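You operate a simulated robot arm through the tools that you are given. There is no shell and no other tool.

You are at the controls of a simulated robot arm. One attempt, no reset.

Task
Form a sheet with two dips of the mould.
Fine: shake each load even, then toss off its water; leave the flat sticks, catches, stirrer and white drain plug as they are.

It is judged by the outcome, as a careful person would: the job done as asked, and still so three seconds after it is handed in. It fails if anything else is knocked over, pushed out of place, dropped, spilled or broken. Flat cloth is picked up by pressing the open fingertips on it (5 to 10 N) and closing them slowly along it; thin cloth reads only 2 to 8 mm in the jaws.

Robot
A 7-joint arm with a two-finger parallel gripper, fixed in place. Base frame: the origin is on the floor under the middle of its stand, x ahead of it, y to its left, z up. Lengths are in m, angles in degrees, forces in N, time in s.
It reaches about 1.247 m from its shoulder. Its first joint turns from -132.0 to 132.0 degrees. Payload 3.91 kg.
Tool frame: the origin (TCP) lies between the finger pads and is the grasp point; the fingertips stand 0.03 m ahead of it; z points along the fingers, y is the line along which they close. Largest opening 0.11 m; finger width 0.02, thickness 0.01; the body of the gripper, 0.048 by 0.112 m, starts 0.055 m behind the TCP.
Orientation is that of the tool frame in the base frame, as a unit quaternion [w, x, y, z]. With the fingers straight down and closing along the base's y, the tool's x points along the base's -x, its y along +y and its z along -z.

Tools
- The arm moves only by the tool send_rows. Its argument "rows" is one flat list of numbers, 7 for each row, row after row: the shift along the base's x, y, z in m, then the turn, a rotation vector about the base's x, y, z in degrees, then the gripper command, from -1 (shut) to 1 (fully open), values between in proportion. In form: [tx, ty, tz, ax, ay, az, grip, tx, ty, tz, ax, ay, az, grip, ...]. A call has 1 to 20 rows; each row shifts and turns the commanded pose from where the row before left it. A row lasts 0.2 s, in which the tool goes at most 0.05 m and 8.6 degrees; a call with a longer step from one row to the next is refused whole, and so is a gripper value outside its range. Where a pose cannot be reached the arm comes as near as it can. A force on the tool above 40 N (or 10 N above the force at the start of the call, whichever is more), or a blocked arm, ends the call early, and 0.2 s more pass. The fingers move at their own pace (about 0.108 m/s each) and stop on an object; they squeeze with about 43 N. The grip force told is the motor's: it shows also when the fingers shut on nothing. Time passes only in rows, and 0.2 s behind the last, so rows that do not move let the fingers close. It gives the time, the measured TCP pose, the force on the tool (base axes), the opening and the grip force at its end, in the units of the frame above (readings bear some noise), with the torque about the TCP (base axes, N m) and any sound that the robot's microphone picked up.
- Cameras (640 x 400 px; columns grow to the right, rows downward): "scene" is fixed at [0.2193, 0.6503, 1.5562]; the picture's right is [-0.72, -0.69, 0.00], its down [-0.60, 0.63, -0.50] and it looks along [0.35, -0.36, -0.87] (base axes); focal length 214 px, centre (320, 200). "wrist" rides on the gripper at [0.072, 0.017, -0.103] in the tool frame; the picture's right is [-0.23, 0.97, 0.00], its down [-0.76, -0.18, -0.62] and it looks along [-0.61, -0.14, 0.78] (tool axes); focal length 222 px, centre (320, 200). There is no depth. A picture from a camera that has moved, and an enlarged one, comes with that camera's place and axes in the base frame and with its lens.
- camera(camera): a new picture of that camera. No time passes.
- inspect(camera, box): a new picture of the part [left, top, right, bottom] of that camera's present view, enlarged. No time passes.
- close_job(): hands the job in; it is judged then, once.

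Places have to be worked out from the pictures, the camera data and where the tool is seen. Open the gripper and draw the arm clear of the work before you hand the job in, unless the task says otherwise.

The tools are called after ">>>" by a JSON object that holds its "api" and its "payload". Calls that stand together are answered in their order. send_rows: Moves the arm, as the interface text tells. Its arguments: {"type":"object","properties":{"rows":{"type":"array","items":{"type":"number"}}},"required":["rows"]} The other tools are called the same way: camera (camera) takes a picture; inspect (camera, box) takes an enlarged picture of a part of a camera's view; close_job () hands the job in.

At the start:

```text
time: 0.0
ee_pos: [0.5165, 0.1131, 1.2444]
orientation: [-0.001, 0.001, 1.0, 0.0]
force: [0.0, 0.2, 0.9]
wrist_torque: [0.0, -0.01, 0.03]
opening: 0.1101
grip_force: 0.0
```

scene: 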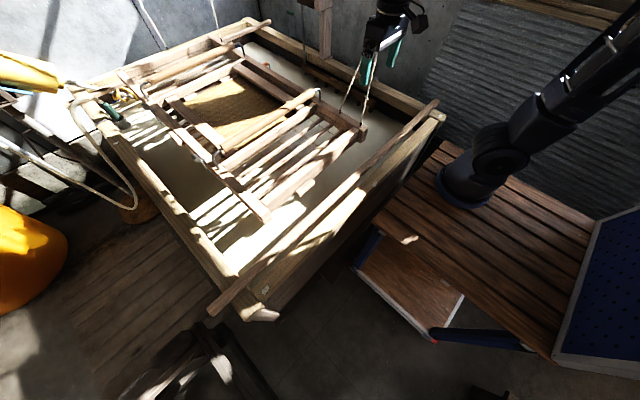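
wrist: 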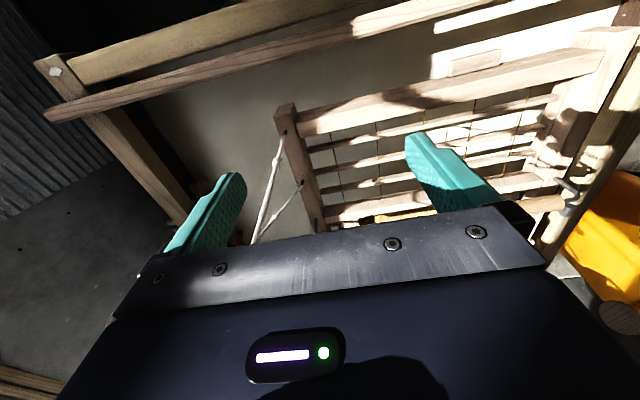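

I'll start by looking closely at the scene to identify the vat, mould, cords, sticks, catches, stirrer and plug.

>>> {"api": "inspect", "payload": {"camera": "scene", "box": [80, 0, 460, 240]}}

>>> {"api": "inspect", "payload": {"camera": "scene", "box": [120, 20, 280, 120]}}

>>> {"api": "inspect", "payload": {"camera": "scene", "box": [240, 40, 400, 140]}}

>>> {"api": "inspect", "payload": {"camera": "scene", "box": [180, 130, 340, 330]}}

>>> {"api": "inspect", "payload": {"camera": "scene", "box": [0, 40, 160, 240]}}

>>> {"api": "inspect", "payload": {"camera": "wrist", "box": [230, 60, 640, 260]}}

```text
1.67 times, centred on (270, 120) of scene
camera zoom: at [0.2193, 0.6503, 1.5562], right [-0.72, -0.69, 0.0], down [-0.6, 0.63, -0.5], along [0.35, -0.36, -0.87], focal length 358 px, centre (403, 333)
```

zoom: 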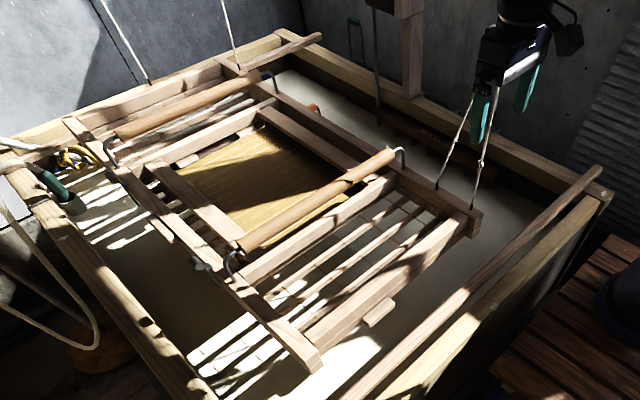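

```text
4.00 times, centred on (200, 70) of scene
camera zoom: at [0.2193, 0.6503, 1.5562], right [-0.72, -0.69, 0.0], down [-0.6, 0.63, -0.5], along [0.35, -0.36, -0.87], focal length 858 px, centre (800, 720)
```

zoom: 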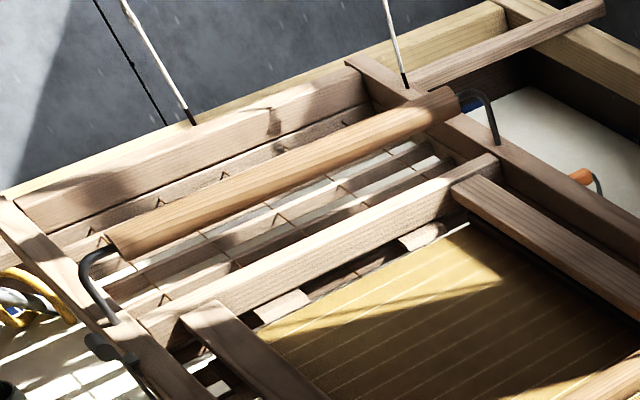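

```text
4.00 times, centred on (320, 90) of scene
camera zoom: at [0.2193, 0.6503, 1.5562], right [-0.72, -0.69, 0.0], down [-0.6, 0.63, -0.5], along [0.35, -0.36, -0.87], focal length 858 px, centre (320, 640)
```

zoom: 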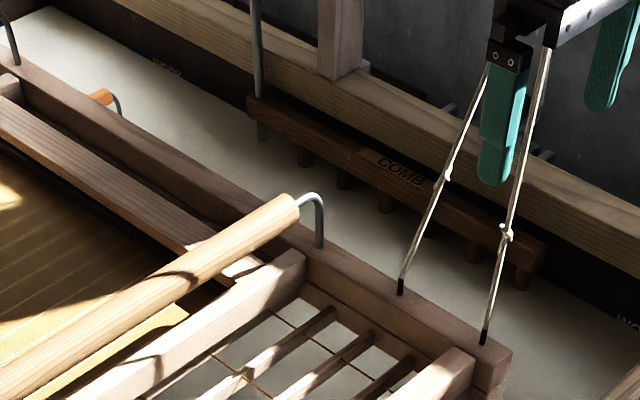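

```text
2.00 times, centred on (260, 230) of scene
camera zoom: at [0.2193, 0.6503, 1.5562], right [-0.72, -0.69, 0.0], down [-0.6, 0.63, -0.5], along [0.35, -0.36, -0.87], focal length 429 px, centre (440, 140)
```

zoom: 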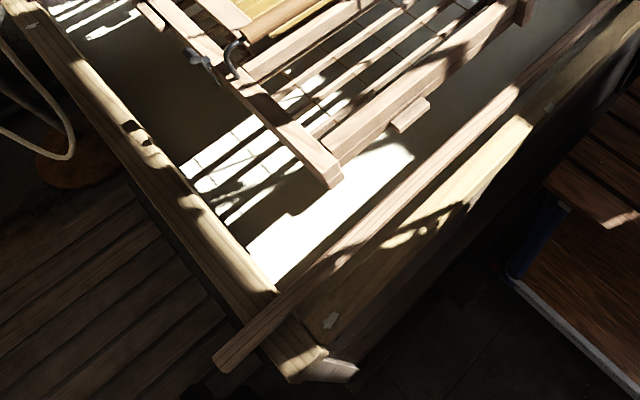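

```text
2.00 times, centred on (80, 140) of scene
camera zoom: at [0.2193, 0.6503, 1.5562], right [-0.72, -0.69, 0.0], down [-0.6, 0.63, -0.5], along [0.35, -0.36, -0.87], focal length 429 px, centre (800, 320)
```

zoom: 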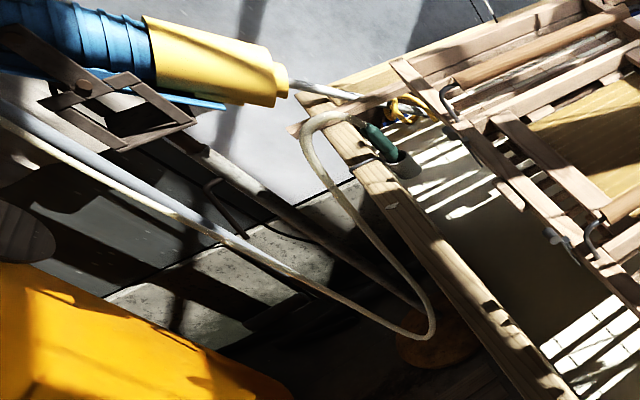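

```text
1.56 times, centred on (435, 160) of wrist
camera zoom: at [0.4436, 0.1307, 1.3491], right [0.23, 0.97, 0.0], down [0.76, -0.18, 0.62], along [0.61, -0.14, -0.78], focal length 347 px, centre (140, 262)
```

zoom: 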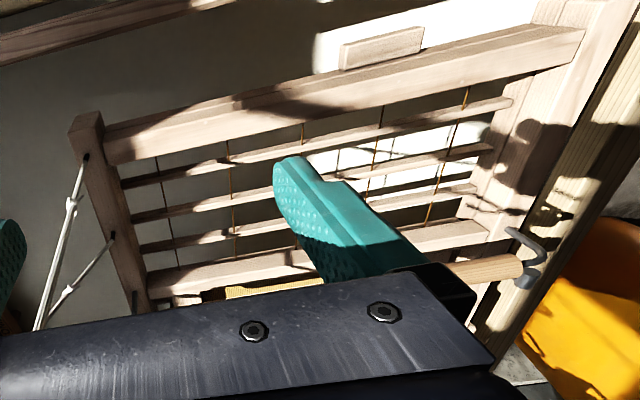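

The mould is a long frame running along x (about x 0.54–1.65, y 0.03–0.56, rails at z≈0.95), hung on cords, with two wooden bar handles across it. I'll move the arm up and to the left, clear of the cords, for a better wrist view.

>>> {"api": "send_rows", "payload": {"rows": [-0.01, 0.03, 0.025, 0, 0, 0, 1, -0.01, 0.03, 0.025, 0, 0, 0, 1, -0.01, 0.03, 0.025, 0, 0, 0, 1, -0.01, 0.03, 0.025, 0, 0, 0, 1, -0.01, 0.03, 0.025, 0, 0, 0, 1, -0.01, 0.03, 0.025, 0, 0, 0, 1]}}

>>> {"api": "camera", "payload": {"camera": "wrist"}}

>>> {"api": "camera", "payload": {"camera": "scene"}}

```text
time: 1.4
ee_pos: [0.4574, 0.2924, 1.3955]
orientation: [-0.001, 0.0, 1.0, 0.0]
force: [0.5, 0.7, 0.3]
wrist_torque: [0.01, 0.0, -0.02]
opening: 0.1098
grip_force: 0.0
```

```text
taken
camera wrist: at [0.3837, 0.3104, 1.499], right [0.23, 0.97, 0.0], down [0.76, -0.18, 0.62], along [0.61, -0.14, -0.78], focal length 222 px, centre (320, 200)
```

wrist: 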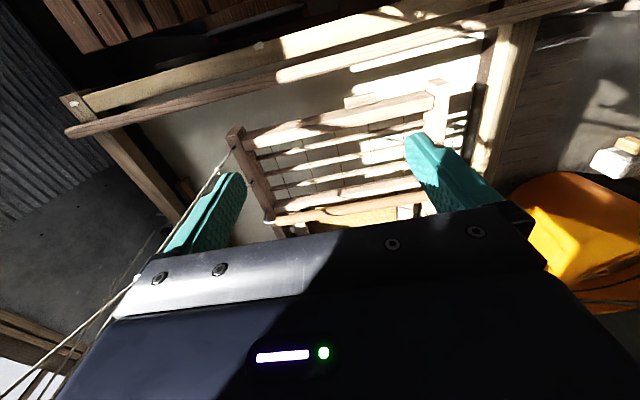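

```text
taken
```

scene: 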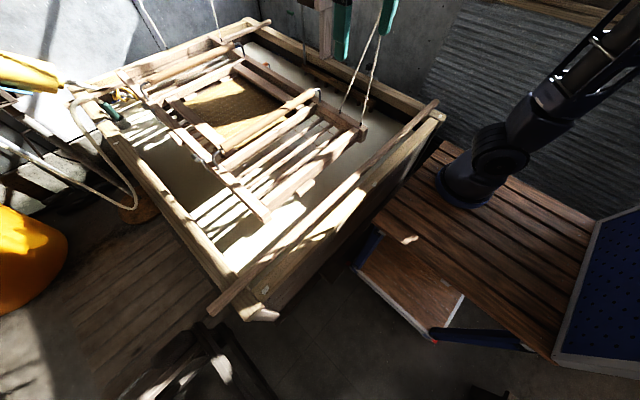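

The gripper body hides the far part of the view. I'll tilt the tool forward so the wrist camera sees the whole mould and the cord supports.

>>> {"api": "send_rows", "payload": {"rows": [0, 0, 0.01, 0, -8, 0, 1, 0, 0, 0.01, 0, -8, 0, 1, 0, 0, 0.01, 0, -8, 0, 1, 0, 0, 0.01, 0, -8, 0, 1, 0, 0, 0.01, 0, -8, 0, 1]}}

>>> {"api": "camera", "payload": {"camera": "wrist"}}

```text
time: 2.6
ee_pos: [0.457, 0.2928, 1.4449]
orientation: [0.342, 0.0, 0.94, 0.0]
force: [0.5, -0.3, 0.2]
wrist_torque: [-0.01, 0.01, -0.04]
opening: 0.1098
grip_force: 0.1
```

```text
taken
camera wrist: at [0.3349, 0.3109, 1.4775], right [0.17, 0.97, 0.15], down [0.18, -0.18, 0.97], along [0.97, -0.14, -0.21], focal length 222 px, centre (320, 200)
```

wrist: 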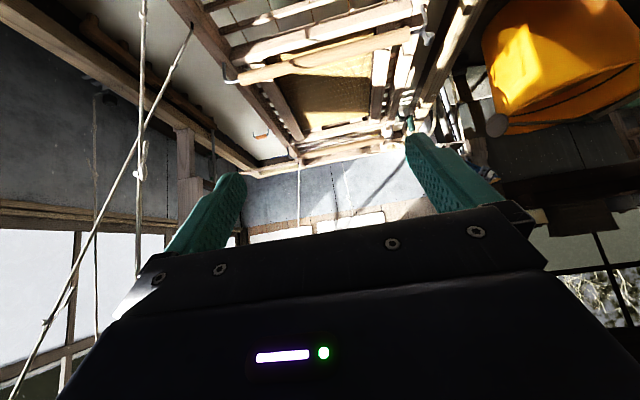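

>>> {"api": "inspect", "payload": {"camera": "wrist", "box": [200, 0, 520, 200]}}

>>> {"api": "inspect", "payload": {"camera": "wrist", "box": [0, 0, 240, 400]}}

>>> {"api": "inspect", "payload": {"camera": "wrist", "box": [360, 0, 520, 180]}}

```text
2.00 times, centred on (360, 100) of wrist
camera zoom: at [0.3349, 0.3109, 1.4775], right [0.17, 0.97, 0.15], down [0.18, -0.18, 0.97], along [0.97, -0.14, -0.21], focal length 444 px, centre (240, 400)
```

zoom: 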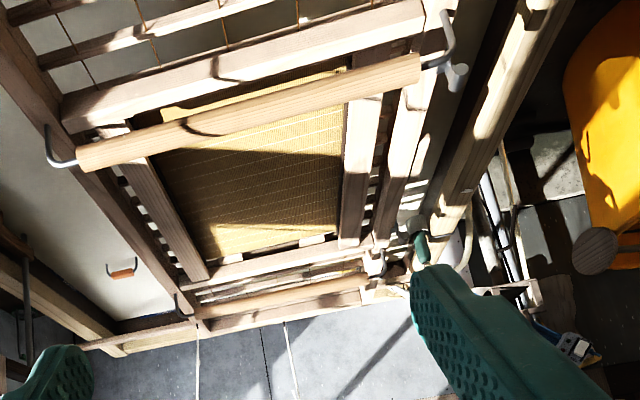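

```text
1.00 times, centred on (120, 200) of wrist (not enlarged: the box is as wide or as high as the picture)
camera zoom: at [0.3349, 0.3109, 1.4775], right [0.17, 0.97, 0.15], down [0.18, -0.18, 0.97], along [0.97, -0.14, -0.21], focal length 222 px, centre (520, 200)
```

zoom: 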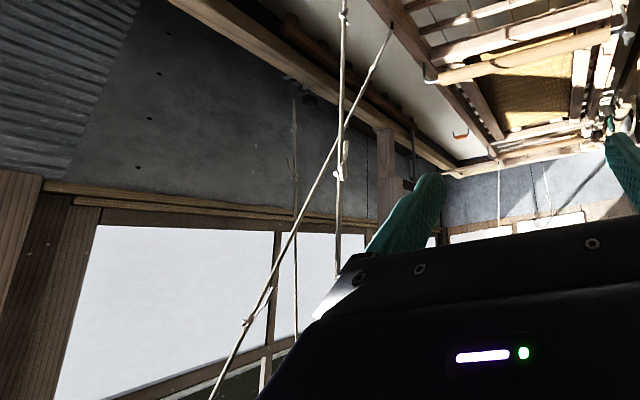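

```text
2.22 times, centred on (440, 90) of wrist
camera zoom: at [0.3349, 0.3109, 1.4775], right [0.17, 0.97, 0.15], down [0.18, -0.18, 0.97], along [0.97, -0.14, -0.21], focal length 494 px, centre (53, 444)
```

zoom: 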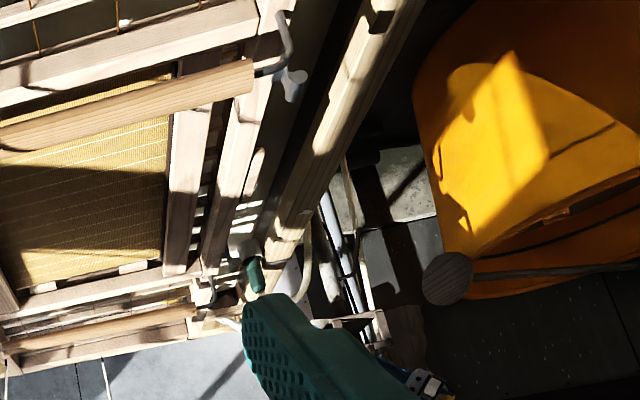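

The near handle is a wooden rod along y (about y 0.10–0.51) at x≈0.785, z≈1.03, and two flat sticks lie along the screen edges. There are labels on the vat wall, so I'll zoom in to read them and check how the mould is held.

>>> {"api": "inspect", "payload": {"camera": "scene", "box": [270, 40, 350, 90]}}

>>> {"api": "inspect", "payload": {"camera": "scene", "box": [370, 70, 450, 130]}}

>>> {"api": "inspect", "payload": {"camera": "scene", "box": [230, 40, 294, 80]}}

>>> {"api": "inspect", "payload": {"camera": "scene", "box": [90, 70, 170, 130]}}

>>> {"api": "inspect", "payload": {"camera": "scene", "box": [180, 130, 260, 190]}}

>>> {"api": "inspect", "payload": {"camera": "scene", "box": [230, 280, 310, 340]}}

```text
8.00 times, centred on (310, 65) of scene
camera zoom: at [0.2193, 0.6503, 1.5562], right [-0.72, -0.69, 0.0], down [-0.6, 0.63, -0.5], along [0.35, -0.36, -0.87], focal length 1716 px, centre (400, 1280)
```

zoom: 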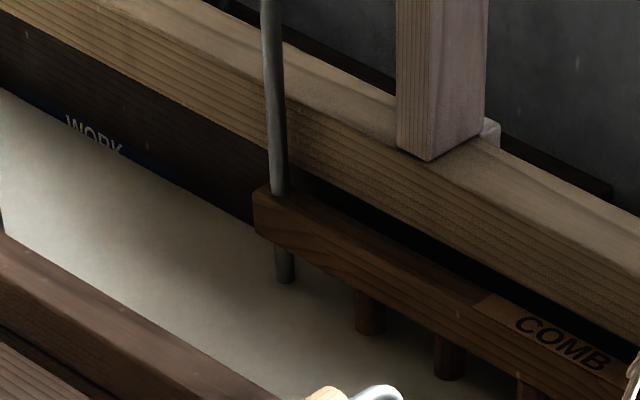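

```text
6.67 times, centred on (410, 100) of scene
camera zoom: at [0.2193, 0.6503, 1.5562], right [-0.72, -0.69, 0.0], down [-0.6, 0.63, -0.5], along [0.35, -0.36, -0.87], focal length 1430 px, centre (-280, 867)
```

zoom: 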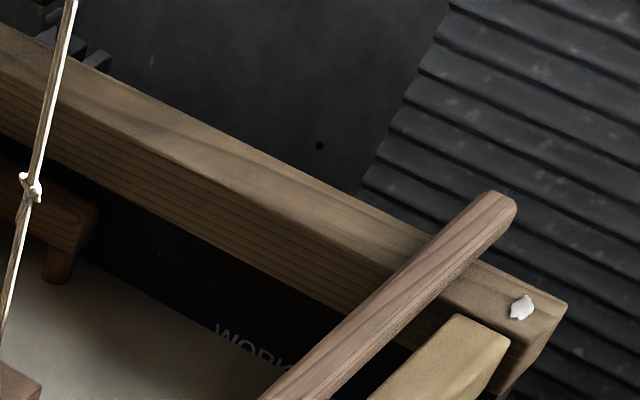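

```text
10.00 times, centred on (262, 60) of scene
camera zoom: at [0.2193, 0.6503, 1.5562], right [-0.72, -0.69, 0.0], down [-0.6, 0.63, -0.5], along [0.35, -0.36, -0.87], focal length 2145 px, centre (900, 1600)
```

zoom: 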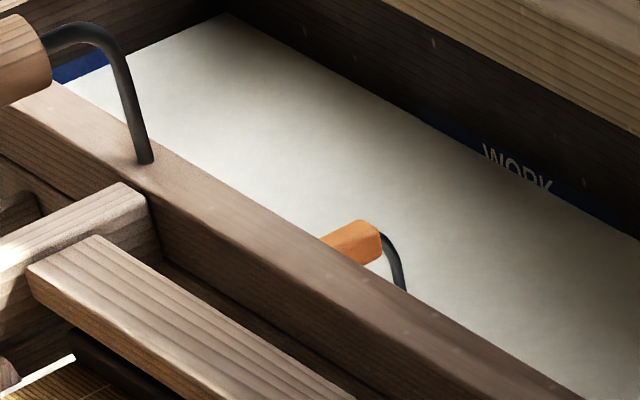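

```text
6.67 times, centred on (130, 100) of scene
camera zoom: at [0.2193, 0.6503, 1.5562], right [-0.72, -0.69, 0.0], down [-0.6, 0.63, -0.5], along [0.35, -0.36, -0.87], focal length 1430 px, centre (1587, 867)
```

zoom: 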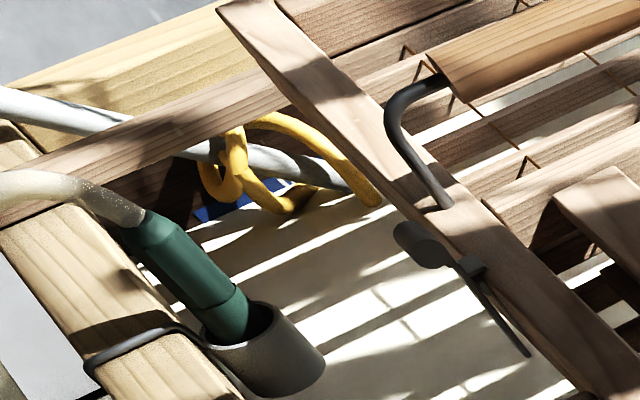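

```text
6.67 times, centred on (220, 160) of scene
camera zoom: at [0.2193, 0.6503, 1.5562], right [-0.72, -0.69, 0.0], down [-0.6, 0.63, -0.5], along [0.35, -0.36, -0.87], focal length 1430 px, centre (987, 467)
```

zoom: 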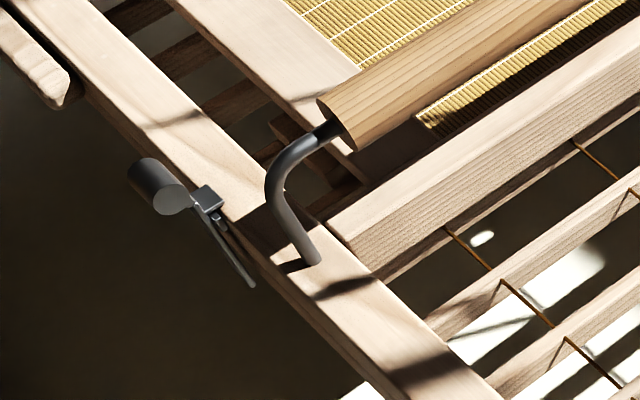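

```text
6.67 times, centred on (270, 310) of scene
camera zoom: at [0.2193, 0.6503, 1.5562], right [-0.72, -0.69, 0.0], down [-0.6, 0.63, -0.5], along [0.35, -0.36, -0.87], focal length 1430 px, centre (653, -533)
```

zoom: 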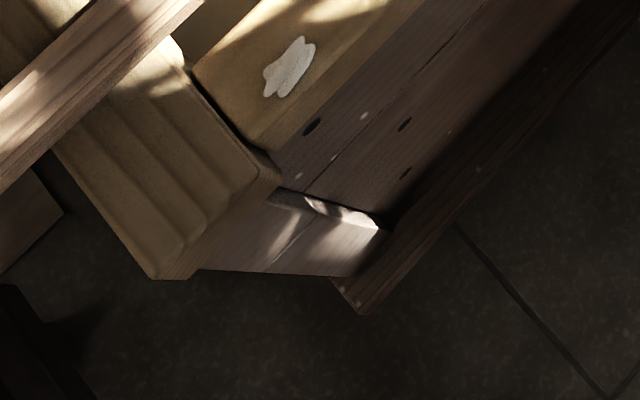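

>>> {"api": "inspect", "payload": {"camera": "scene", "box": [130, 0, 258, 80]}}

>>> {"api": "inspect", "payload": {"camera": "wrist", "box": [240, 110, 420, 240]}}

>>> {"api": "inspect", "payload": {"camera": "scene", "box": [300, 20, 396, 150]}}

>>> {"api": "inspect", "payload": {"camera": "scene", "box": [230, 160, 326, 230]}}

>>> {"api": "inspect", "payload": {"camera": "scene", "box": [160, 60, 300, 160]}}

```text
5.00 times, centred on (194, 40) of scene
camera zoom: at [0.2193, 0.6503, 1.5562], right [-0.72, -0.69, 0.0], down [-0.6, 0.63, -0.5], along [0.35, -0.36, -0.87], focal length 1072 px, centre (950, 1000)
```

zoom: 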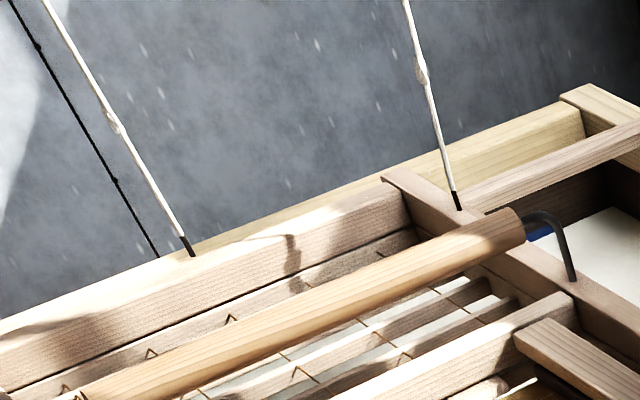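

```text
3.08 times, centred on (330, 175) of wrist
camera zoom: at [0.3349, 0.3109, 1.4775], right [0.17, 0.97, 0.15], down [0.18, -0.18, 0.97], along [0.97, -0.14, -0.21], focal length 684 px, centre (289, 277)
```

zoom: 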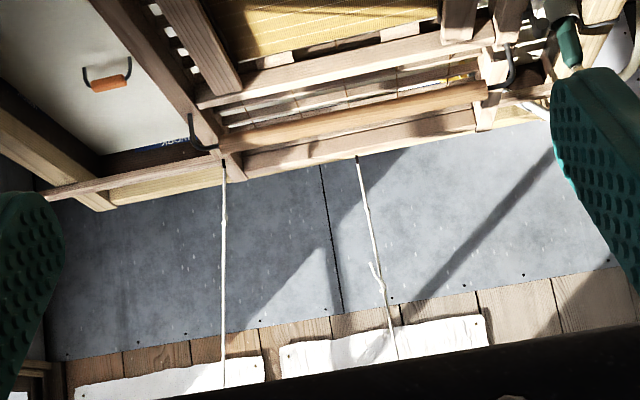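

```text
3.08 times, centred on (348, 85) of scene
camera zoom: at [0.2193, 0.6503, 1.5562], right [-0.72, -0.69, 0.0], down [-0.6, 0.63, -0.5], along [0.35, -0.36, -0.87], focal length 660 px, centre (234, 554)
```

zoom: 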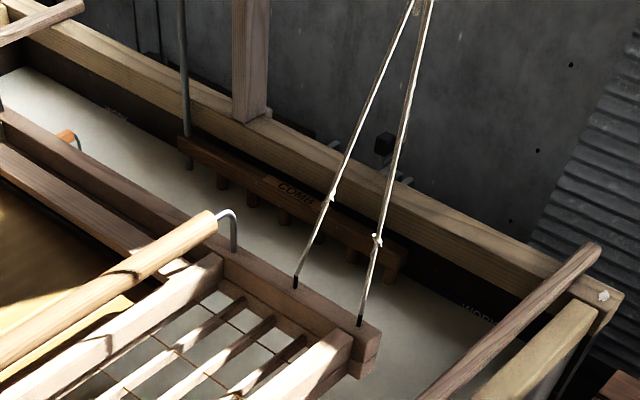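

```text
5.71 times, centred on (278, 195) of scene
camera zoom: at [0.2193, 0.6503, 1.5562], right [-0.72, -0.69, 0.0], down [-0.6, 0.63, -0.5], along [0.35, -0.36, -0.87], focal length 1226 px, centre (560, 229)
```

zoom: 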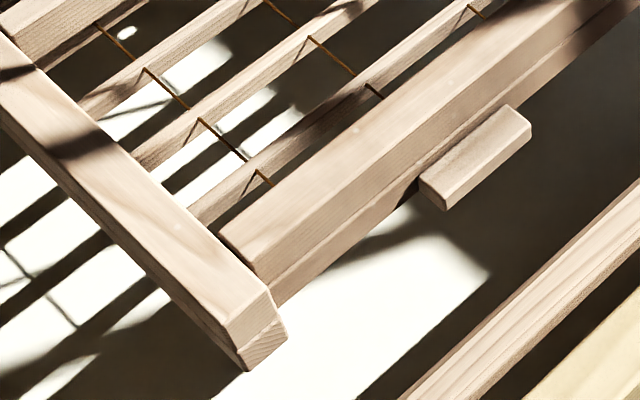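

```text
4.00 times, centred on (230, 110) of scene
camera zoom: at [0.2193, 0.6503, 1.5562], right [-0.72, -0.69, 0.0], down [-0.6, 0.63, -0.5], along [0.35, -0.36, -0.87], focal length 858 px, centre (680, 560)
```

zoom: 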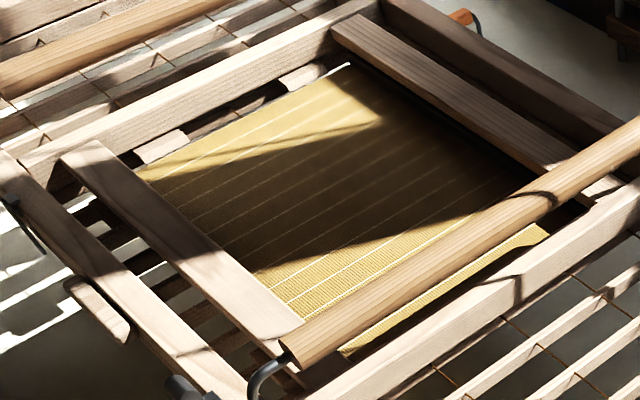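

The blue "WORK" band on the vat walls is right at the water line, and four cords go up from the mould's right rail and far end. I'll bring the tool upright, yaw it 90° to match the handle, and look at the mould from the left side.

>>> {"api": "send_rows", "payload": {"rows": [0, 0, 0, 0, 8, 0, 1, 0, 0, 0, 0, 8, 0, 1, 0, 0, 0, 0, 8, 0, 1, 0, 0, 0, 0, 8, 0, 1, 0, 0, 0, 0, 8, 0, 1, 0, 0.03, 0, 0, 0, -8.2, 1, 0, 0.03, 0, 0, 0, -8.2, 1, 0, 0.03, 0, 0, 0, -8.2, 1, 0, 0.03, 0, 0, 0, -8.2, 1, 0, 0.03, 0, 0, 0, -8.2, 1, 0, 0.03, 0, 0, 0, -8.2, 1, 0, 0.03, 0, 0, 0, -8.2, 1, 0, 0.03, 0, 0, 0, -8.2, 1, 0, 0.03, 0, 0, 0, -8.2, 1, 0, 0.03, 0, 0, 0, -8.2, 1, 0, 0.03, 0, 0, 0, -8, 1]}}

>>> {"api": "camera", "payload": {"camera": "wrist"}}

>>> {"api": "camera", "payload": {"camera": "scene"}}

```text
time: 6.0
ee_pos: [0.4562, 0.6221, 1.4454]
orientation: [-0.001, 0.708, 0.706, 0.001]
force: [1.9, -0.8, 0.9]
wrist_torque: [0.07, 0.03, -0.01]
opening: 0.11
grip_force: 0.0
```

```text
taken
camera wrist: at [0.4733, 0.6949, 1.5493], right [0.97, -0.23, 0.0], down [-0.18, -0.76, 0.62], along [-0.14, -0.61, -0.78], focal length 222 px, centre (320, 200)
```

wrist: 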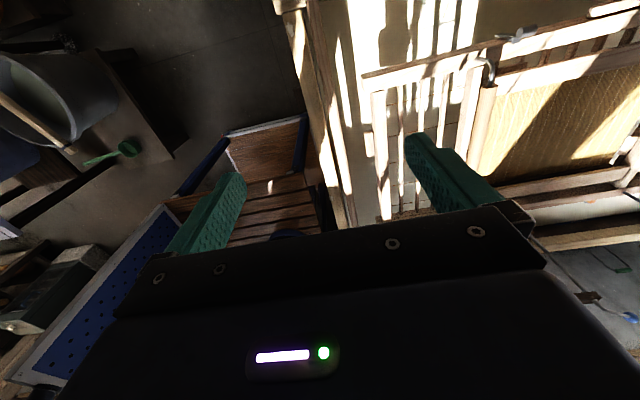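

```text
taken
```

scene: 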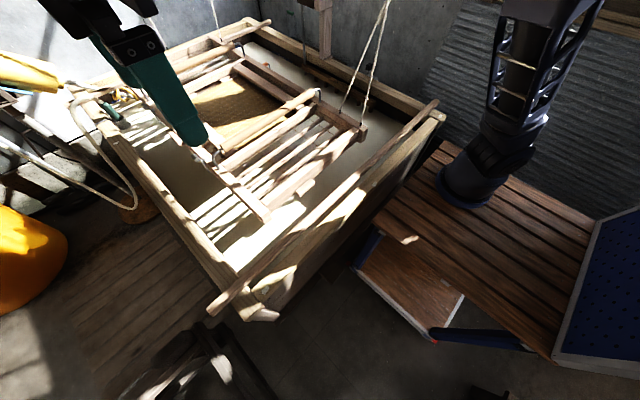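

I'll drop down to the left of the vat with the tool tilted to look in from the side, so I can see what supports the mould and where the water level is.

>>> {"api": "send_rows", "payload": {"rows": [0.026, 0.019, -0.03, -3.2, 0, 0, 1, 0.026, 0.019, -0.03, -3.2, 0, 0, 1, 0.026, 0.019, -0.03, -3.2, 0, 0, 1, 0.026, 0.019, -0.03, -3.2, 0, 0, 1, 0.026, 0.019, -0.03, -3.2, 0, 0, 1, 0.026, 0.019, -0.03, -3.2, 0, 0, 1, 0.026, 0.019, -0.03, -3.2, 0, 0, 1, 0.026, 0.019, -0.03, -3.2, 0, 0, 1, 0.026, 0.019, -0.03, -3.2, 0, 0, 1, 0.026, 0.019, -0.03, -3.2, 0, 0, 1, 0.026, 0.019, -0.03, -3.2, 0, 0, 1, 0.026, 0.019, -0.03, -3.2, 0, 0, 1, 0.026, 0.019, -0.03, -3.2, 0, 0, 1]}}

>>> {"api": "camera", "payload": {"camera": "wrist"}}

```text
time: 8.8
ee_pos: [0.5615, 0.6846, 1.2538]
orientation: [0.142, 0.692, 0.694, -0.14]
force: [-0.3, 0.7, -0.3]
wrist_torque: [-0.03, 0.01, -0.01]
opening: 0.11
grip_force: 0.0
out of reach, approached as far as the arm can: row 4, 5, 6, 7, 8, 9, 10, 11, 12, 13
```

```text
taken
camera wrist: at [0.5773, 0.7921, 1.3212], right [0.97, -0.21, 0.09], down [-0.18, -0.46, 0.87], along [-0.14, -0.86, -0.48], focal length 222 px, centre (320, 200)
```

wrist: 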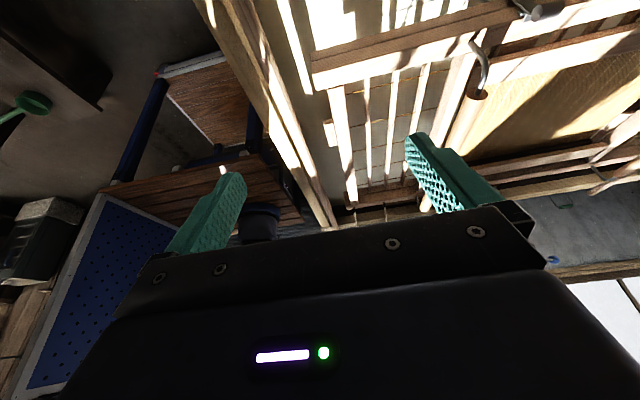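

Part of that pose was out of reach (a joint limit with this tilt). I'll send one hold row to see where the commanded pose actually stands before moving on.

>>> {"api": "send_rows", "payload": {"rows": [0, 0, 0, 0, 0, 0, 1]}}

>>> {"api": "send_rows", "payload": {"rows": [-0.02, -0.01, 0.03, 4, 0, 0, 1, -0.02, -0.01, 0.03, 4, 0, 0, 1]}}

```text
time: 9.2
ee_pos: [0.5614, 0.6841, 1.2543]
orientation: [0.142, 0.693, 0.693, -0.139]
force: [-0.8, 0.4, 0.3]
wrist_torque: [0.02, 0.01, 0.02]
opening: 0.1101
grip_force: 0.1
```

```text
time: 9.8
ee_pos: [0.5235, 0.6652, 1.3116]
orientation: [0.093, 0.701, 0.701, -0.091]
force: [1.0, 0.3, -1.3]
wrist_torque: [-0.06, 0.03, -0.01]
opening: 0.1098
grip_force: 0.0
```

The commanded pose restarts from the measured one, so nothing has wound up. I'll untilt the tool and move above the near handle to check reach at this yaw.

>>> {"api": "send_rows", "payload": {"rows": [0.023, -0.0365, 0, 1.5, 0, 0, 1, 0.023, -0.0365, 0, 1.5, 0, 0, 1, 0.023, -0.0365, 0, 1.5, 0, 0, 1, 0.023, -0.0365, 0, 1.5, 0, 0, 1, 0.023, -0.0365, 0, 1.5, 0, 0, 1, 0.023, -0.0365, 0, 1.5, 0, 0, 1, 0.023, -0.0365, 0, 1.5, 0, 0, 1, 0.023, -0.0365, 0, 1.5, 0, 0, 1, 0.023, -0.0365, 0, 1.5, 0, 0, 1, 0.023, -0.0365, 0, 1.5, 0, 0, 1]}}

>>> {"api": "camera", "payload": {"camera": "wrist"}}

>>> {"api": "camera", "payload": {"camera": "scene"}}

```text
time: 12.0
ee_pos: [0.7524, 0.2976, 1.3108]
orientation: [0.0, 0.706, 0.708, 0.002]
force: [-1.7, 0.7, 1.0]
wrist_torque: [-0.03, -0.05, -0.01]
opening: 0.1097
grip_force: 0.1
```

```text
taken
camera wrist: at [0.7678, 0.3721, 1.4146], right [0.97, -0.23, 0.0], down [-0.18, -0.76, 0.62], along [-0.14, -0.61, -0.78], focal length 222 px, centre (320, 200)
```

wrist: 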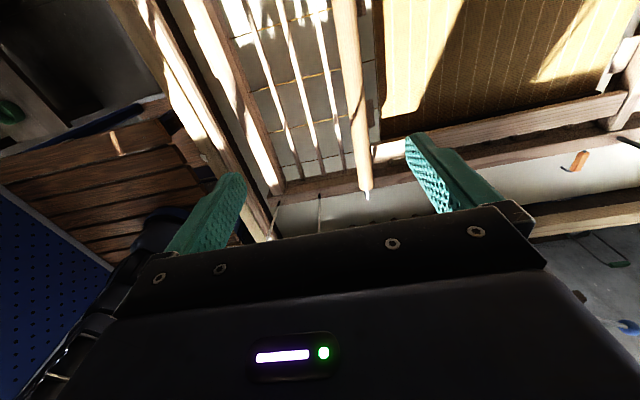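

```text
taken
```

scene: 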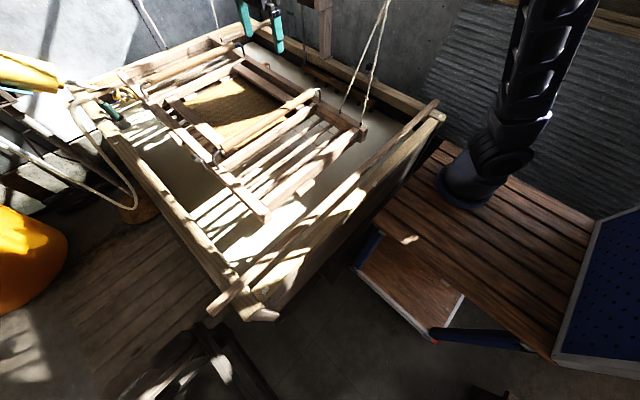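

>>> {"api": "inspect", "payload": {"camera": "wrist", "box": [200, 0, 440, 240]}}

>>> {"api": "inspect", "payload": {"camera": "wrist", "box": [400, 60, 640, 260]}}

>>> {"api": "inspect", "payload": {"camera": "wrist", "box": [100, 0, 300, 240]}}

```text
1.67 times, centred on (320, 120) of wrist
camera zoom: at [0.7678, 0.3721, 1.4146], right [0.97, -0.23, 0.0], down [-0.18, -0.76, 0.62], along [-0.14, -0.61, -0.78], focal length 370 px, centre (320, 333)
```

zoom: 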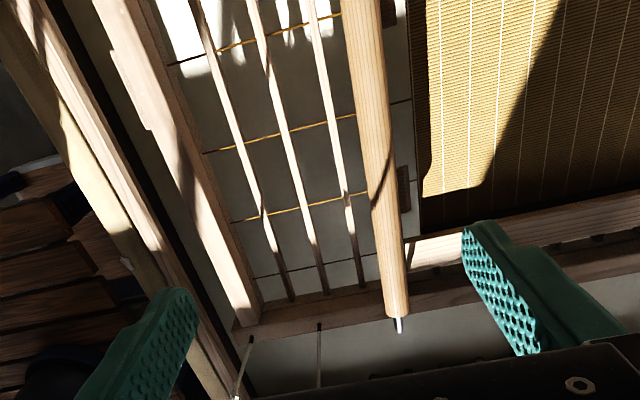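

```text
2.00 times, centred on (520, 160) of wrist
camera zoom: at [0.7678, 0.3721, 1.4146], right [0.97, -0.23, 0.0], down [-0.18, -0.76, 0.62], along [-0.14, -0.61, -0.78], focal length 444 px, centre (-80, 280)
```

zoom: 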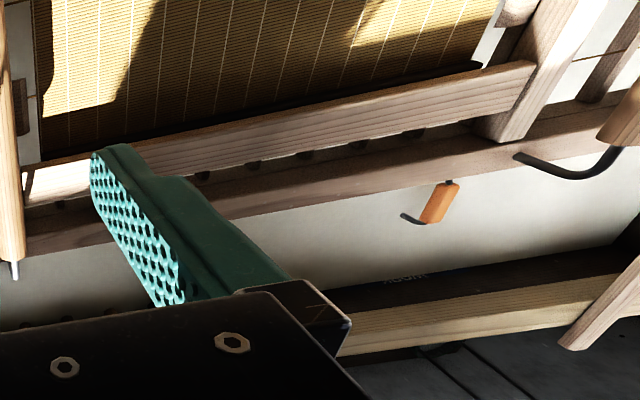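

```text
1.67 times, centred on (200, 120) of wrist
camera zoom: at [0.7678, 0.3721, 1.4146], right [0.97, -0.23, 0.0], down [-0.18, -0.76, 0.62], along [-0.14, -0.61, -0.78], focal length 370 px, centre (520, 333)
```

zoom: 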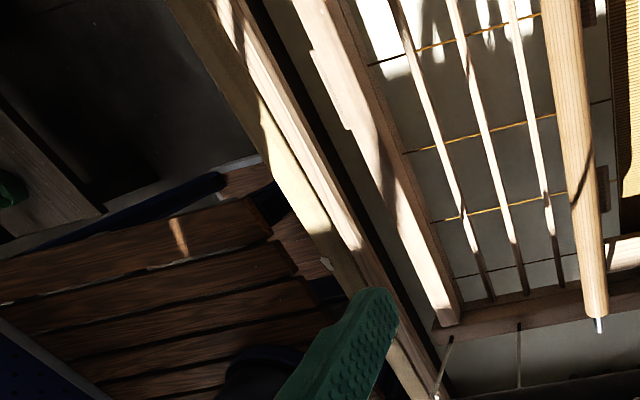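

The handle rod is clearly seen: axis at x≈0.80, y 0.08–0.51, z≈1.035, about 36 mm thick. I'll descend open-fingered astride its middle (y≈0.295), stopping above it first.

>>> {"api": "send_rows", "payload": {"rows": [0.0115, 0, -0.04, 0, 0, 0, 1, 0.0115, 0, -0.04, 0, 0, 0, 1, 0.0115, 0, -0.04, 0, 0, 0, 1, 0.0115, -0.002, -0.04, 0, 0, 0, 1]}}

>>> {"api": "camera", "payload": {"camera": "wrist"}}

>>> {"api": "camera", "payload": {"camera": "scene"}}

```text
time: 13.0
ee_pos: [0.7977, 0.2979, 1.1515]
orientation: [0.0, 0.707, 0.707, 0.001]
force: [0.0, -0.1, 0.5]
wrist_torque: [0.0, -0.03, -0.03]
opening: 0.1102
grip_force: 0.0
```

```text
taken
camera wrist: at [0.8137, 0.3701, 1.2552], right [0.97, -0.23, 0.0], down [-0.18, -0.76, 0.62], along [-0.14, -0.61, -0.78], focal length 222 px, centre (320, 200)
```

wrist: 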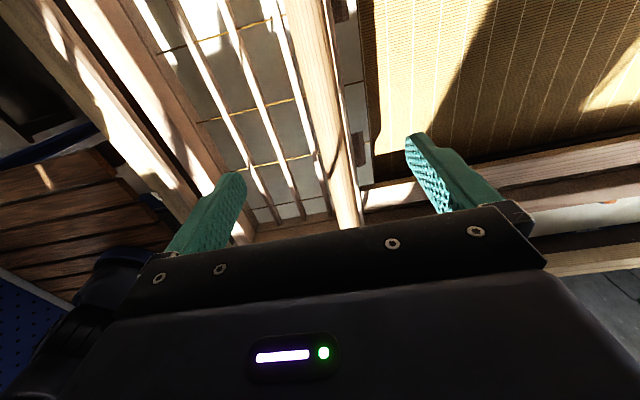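

```text
taken
```

scene: 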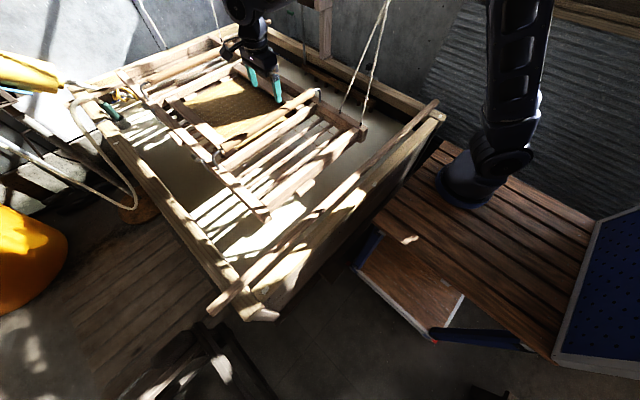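

The fingers straddle the handle with room on both sides. I'll descend to z≈1.04, still open.

>>> {"api": "send_rows", "payload": {"rows": [0.001, 0, -0.03, 0, 0, 0, 1, 0.001, 0, -0.03, 0, 0, 0, 1, 0.001, -0.001, -0.03, 0, 0, 0, 1, 0, -0.001, -0.02, 0, 0, 0, 1, 0, 0, 0, 0, 0, 0, 1]}}

>>> {"api": "inspect", "payload": {"camera": "scene", "box": [200, 40, 360, 190]}}

>>> {"api": "camera", "payload": {"camera": "wrist"}}

```text
time: 14.2
ee_pos: [0.7985, 0.2967, 1.0429]
orientation: [0.0, 0.707, 0.707, 0.002]
force: [-0.6, -0.9, 0.3]
wrist_torque: [-0.01, 0.01, -0.01]
opening: 0.1101
grip_force: 0.1
```

```text
2.67 times, centred on (280, 115) of scene
camera zoom: at [0.2193, 0.6503, 1.5562], right [-0.72, -0.69, 0.0], down [-0.6, 0.63, -0.5], along [0.35, -0.36, -0.87], focal length 572 px, centre (427, 427)
```

zoom: 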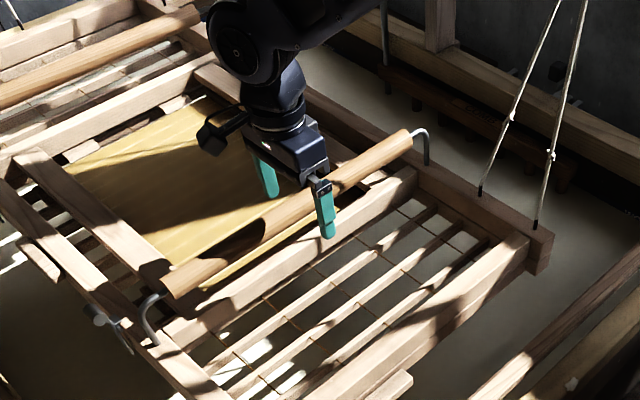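

```text
taken
camera wrist: at [0.816, 0.37, 1.1461], right [0.97, -0.23, 0.0], down [-0.18, -0.76, 0.62], along [-0.14, -0.61, -0.78], focal length 222 px, centre (320, 200)
```

wrist: 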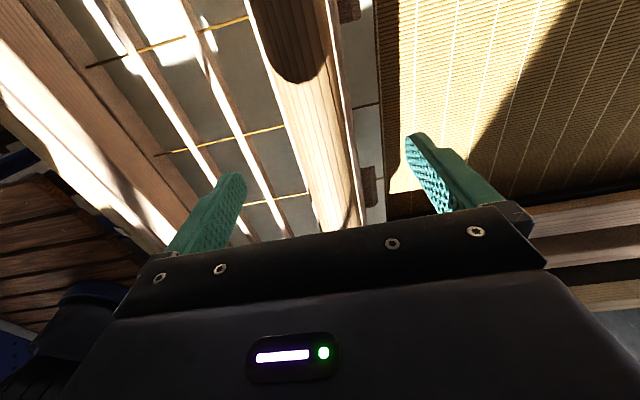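

The handle lies between the pads, axis at about x=0.803, z=1.033. I'll settle onto that line and close gently.

>>> {"api": "send_rows", "payload": {"rows": [0.004, 0, -0.008, 0, 0, 0, 1, 0, 0, 0, 0, 0, 0, 0.4, 0, 0, 0, 0, 0, 0, 0, 0, 0, 0, 0, 0, 0, -0.2, 0, 0, 0, 0, 0, 0, -0.3, 0, 0, 0, 0, 0, 0, -0.4]}}

>>> {"api": "camera", "payload": {"camera": "wrist"}}

```text
time: 15.6
ee_pos: [0.8037, 0.2962, 1.0341]
orientation: [0.001, 0.707, 0.707, 0.002]
force: [-0.8, -0.4, -1.2]
wrist_torque: [0.0, -0.02, -0.03]
opening: 0.0329
grip_force: 0.0
```

```text
taken
camera wrist: at [0.8205, 0.3698, 1.1379], right [0.97, -0.23, 0.0], down [-0.18, -0.76, 0.62], along [-0.14, -0.61, -0.78], focal length 222 px, centre (320, 200)
```

wrist: 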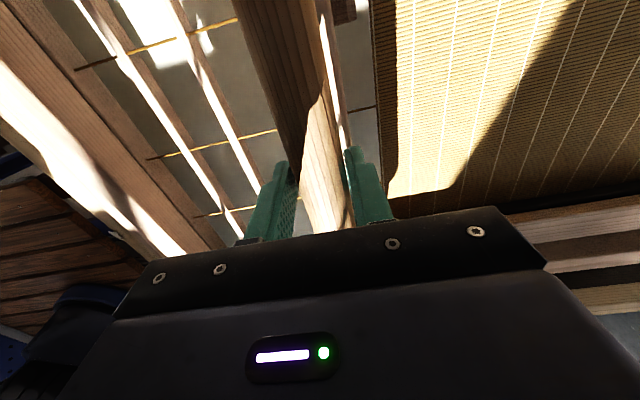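

Opening is 33 mm with no contact yet, and the rod sits between the pads. I'll close onto it fully.

>>> {"api": "send_rows", "payload": {"rows": [0, 0, 0, 0, 0, 0, -0.5, 0, 0, 0, 0, 0, 0, -0.65, 0, 0, 0, 0, 0, 0, -1, 0, 0, 0, 0, 0, 0, -1, 0, 0, 0, 0, 0, 0, -1]}}

>>> {"api": "camera", "payload": {"camera": "wrist"}}

>>> {"api": "inspect", "payload": {"camera": "scene", "box": [120, 0, 440, 200]}}

```text
time: 16.8
ee_pos: [0.8044, 0.298, 1.0348]
orientation: [0.001, 0.707, 0.707, 0.002]
force: [-0.4, 0.2, -0.5]
wrist_torque: [-0.02, 0.03, 0.03]
opening: 0.0307
grip_force: 45.3
```

```text
taken
camera wrist: at [0.8205, 0.3698, 1.1379], right [0.97, -0.23, 0.0], down [-0.18, -0.76, 0.62], along [-0.14, -0.61, -0.78], focal length 222 px, centre (320, 200)
```

wrist: 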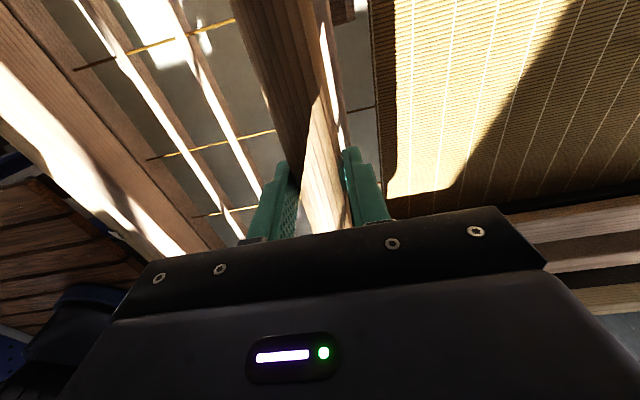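

```text
2.00 times, centred on (280, 100) of scene
camera zoom: at [0.2193, 0.6503, 1.5562], right [-0.72, -0.69, 0.0], down [-0.6, 0.63, -0.5], along [0.35, -0.36, -0.87], focal length 429 px, centre (400, 400)
```

zoom: 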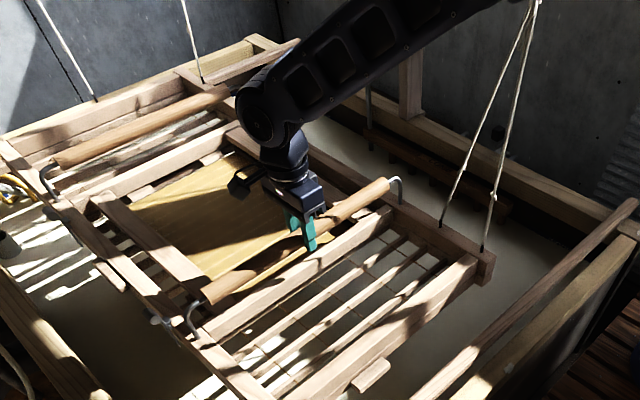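

Gripped on a 31 mm rod with 45 N and no stray load. I'll test with a small 2 cm lowering to learn how the mould is suspended.

>>> {"api": "send_rows", "payload": {"rows": [0, 0, -0.01, 0, 0, 0, -1, 0, 0, -0.01, 0, 0, 0, -1, 0, 0, 0, 0, 0, 0, -1]}}

>>> {"api": "camera", "payload": {"camera": "scene"}}

>>> {"api": "camera", "payload": {"camera": "wrist"}}

```text
time: 17.6
ee_pos: [0.8044, 0.2971, 1.0128]
orientation: [0.001, 0.707, 0.707, 0.002]
force: [0.0, -0.1, 5.0]
wrist_torque: [0.01, 0.17, 0.03]
opening: 0.0304
grip_force: 45.4
```

```text
taken
```

scene: 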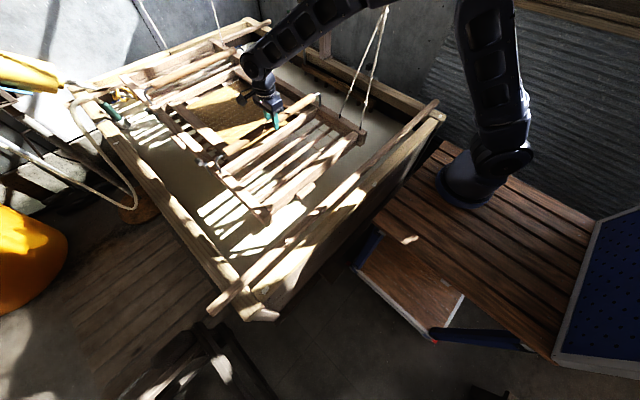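

```text
taken
camera wrist: at [0.8207, 0.3695, 1.1166], right [0.97, -0.23, 0.0], down [-0.18, -0.76, 0.62], along [-0.14, -0.61, -0.78], focal length 222 px, centre (320, 200)
```

wrist: 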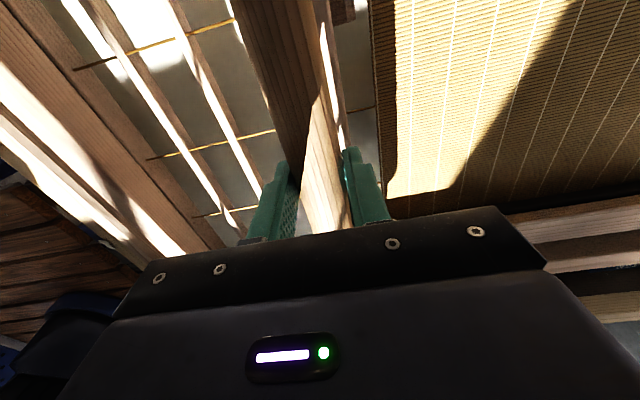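

The suspension acts like a spring (5 N for 2 cm). I'll zoom in to check whether the whole mould went down level or just pitched.

>>> {"api": "inspect", "payload": {"camera": "scene", "box": [120, 0, 440, 200]}}

>>> {"api": "inspect", "payload": {"camera": "scene", "box": [90, 70, 170, 130]}}

>>> {"api": "inspect", "payload": {"camera": "scene", "box": [130, 0, 258, 80]}}

>>> {"api": "inspect", "payload": {"camera": "scene", "box": [230, 160, 326, 230]}}

```text
2.00 times, centred on (280, 100) of scene
camera zoom: at [0.2193, 0.6503, 1.5562], right [-0.72, -0.69, 0.0], down [-0.6, 0.63, -0.5], along [0.35, -0.36, -0.87], focal length 429 px, centre (400, 400)
```

zoom: 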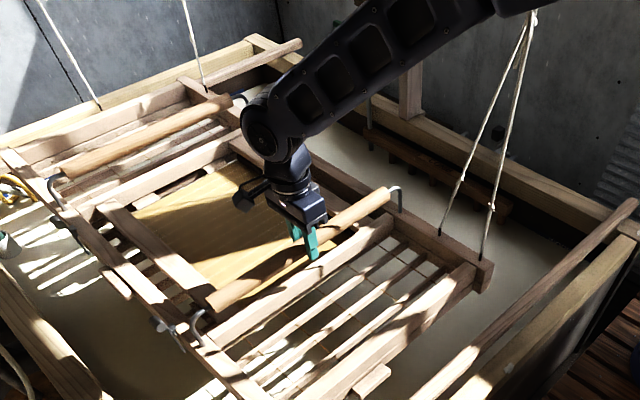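

```text
6.67 times, centred on (130, 100) of scene
camera zoom: at [0.2193, 0.6503, 1.5562], right [-0.72, -0.69, 0.0], down [-0.6, 0.63, -0.5], along [0.35, -0.36, -0.87], focal length 1430 px, centre (1587, 867)
```

zoom: 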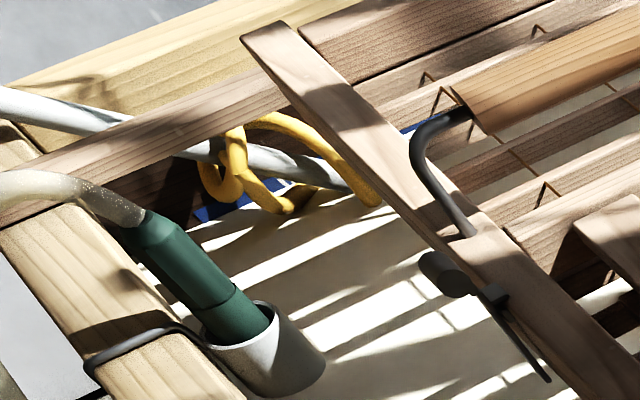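

```text
5.00 times, centred on (194, 40) of scene
camera zoom: at [0.2193, 0.6503, 1.5562], right [-0.72, -0.69, 0.0], down [-0.6, 0.63, -0.5], along [0.35, -0.36, -0.87], focal length 1072 px, centre (950, 1000)
```

zoom: 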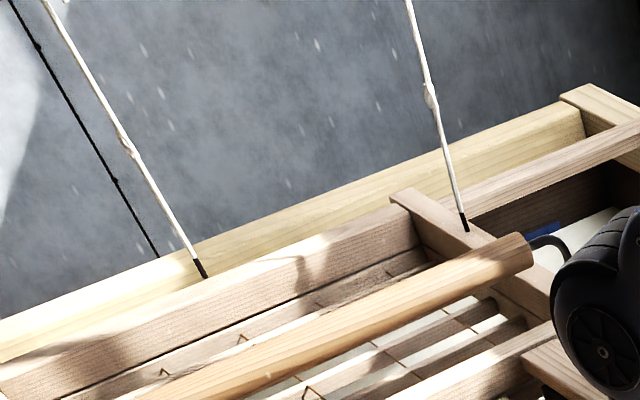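

```text
5.71 times, centred on (278, 195) of scene
camera zoom: at [0.2193, 0.6503, 1.5562], right [-0.72, -0.69, 0.0], down [-0.6, 0.63, -0.5], along [0.35, -0.36, -0.87], focal length 1226 px, centre (560, 229)
```

zoom: 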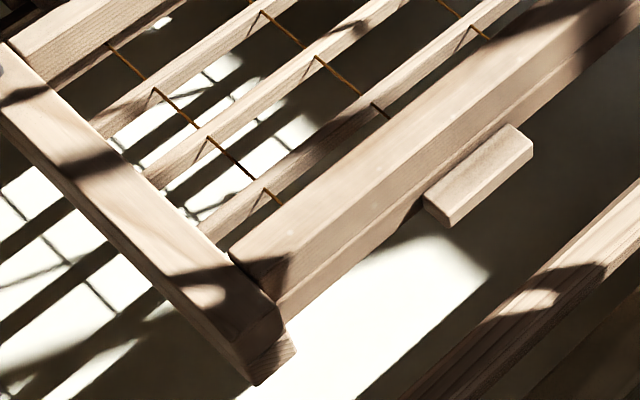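

The mould goes down level as a unit on its springs, which is useful. Before dipping I need to check clearance between its far end and the stick across the far end of the vat.

>>> {"api": "inspect", "payload": {"camera": "scene", "box": [196, 16, 276, 66]}}

>>> {"api": "inspect", "payload": {"camera": "scene", "box": [80, 60, 160, 110]}}

>>> {"api": "inspect", "payload": {"camera": "wrist", "box": [0, 0, 320, 200]}}

>>> {"api": "inspect", "payload": {"camera": "wrist", "box": [380, 0, 640, 260]}}

```text
8.00 times, centred on (236, 41) of scene
camera zoom: at [0.2193, 0.6503, 1.5562], right [-0.72, -0.69, 0.0], down [-0.6, 0.63, -0.5], along [0.35, -0.36, -0.87], focal length 1716 px, centre (992, 1472)
```

zoom: 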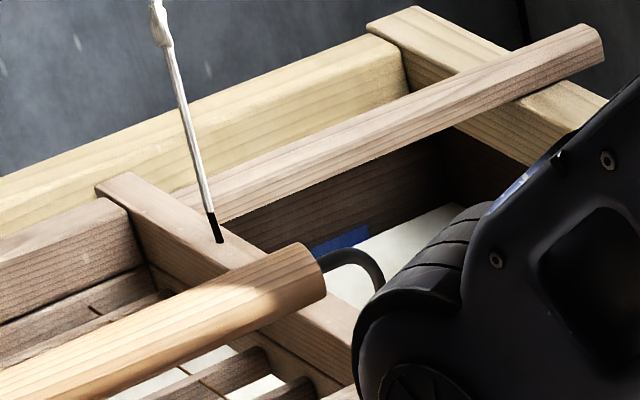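

```text
8.00 times, centred on (120, 85) of scene
camera zoom: at [0.2193, 0.6503, 1.5562], right [-0.72, -0.69, 0.0], down [-0.6, 0.63, -0.5], along [0.35, -0.36, -0.87], focal length 1716 px, centre (1920, 1120)
```

zoom: 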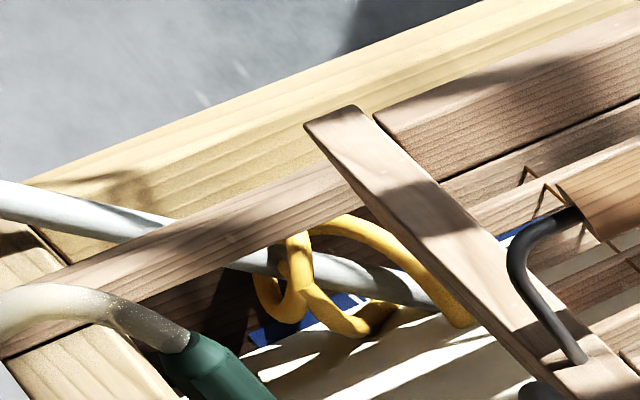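

```text
2.00 times, centred on (160, 100) of wrist
camera zoom: at [0.8207, 0.3695, 1.1166], right [0.97, -0.23, 0.0], down [-0.18, -0.76, 0.62], along [-0.14, -0.61, -0.78], focal length 444 px, centre (640, 400)
```

zoom: 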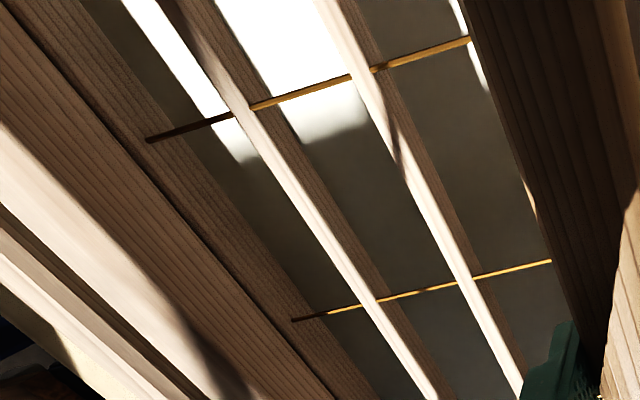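

```text
1.54 times, centred on (510, 130) of wrist
camera zoom: at [0.8207, 0.3695, 1.1166], right [0.97, -0.23, 0.0], down [-0.18, -0.76, 0.62], along [-0.14, -0.61, -0.78], focal length 342 px, centre (28, 308)
```

zoom: 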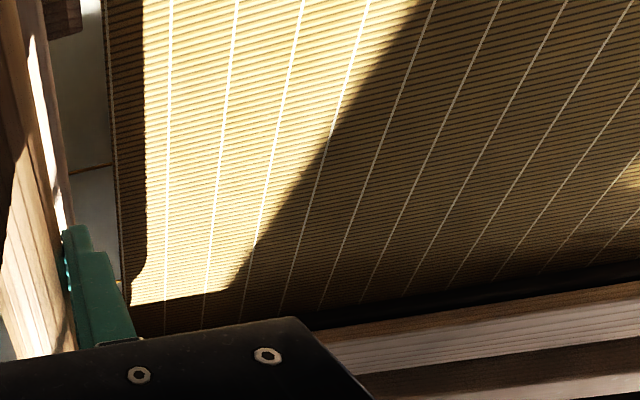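

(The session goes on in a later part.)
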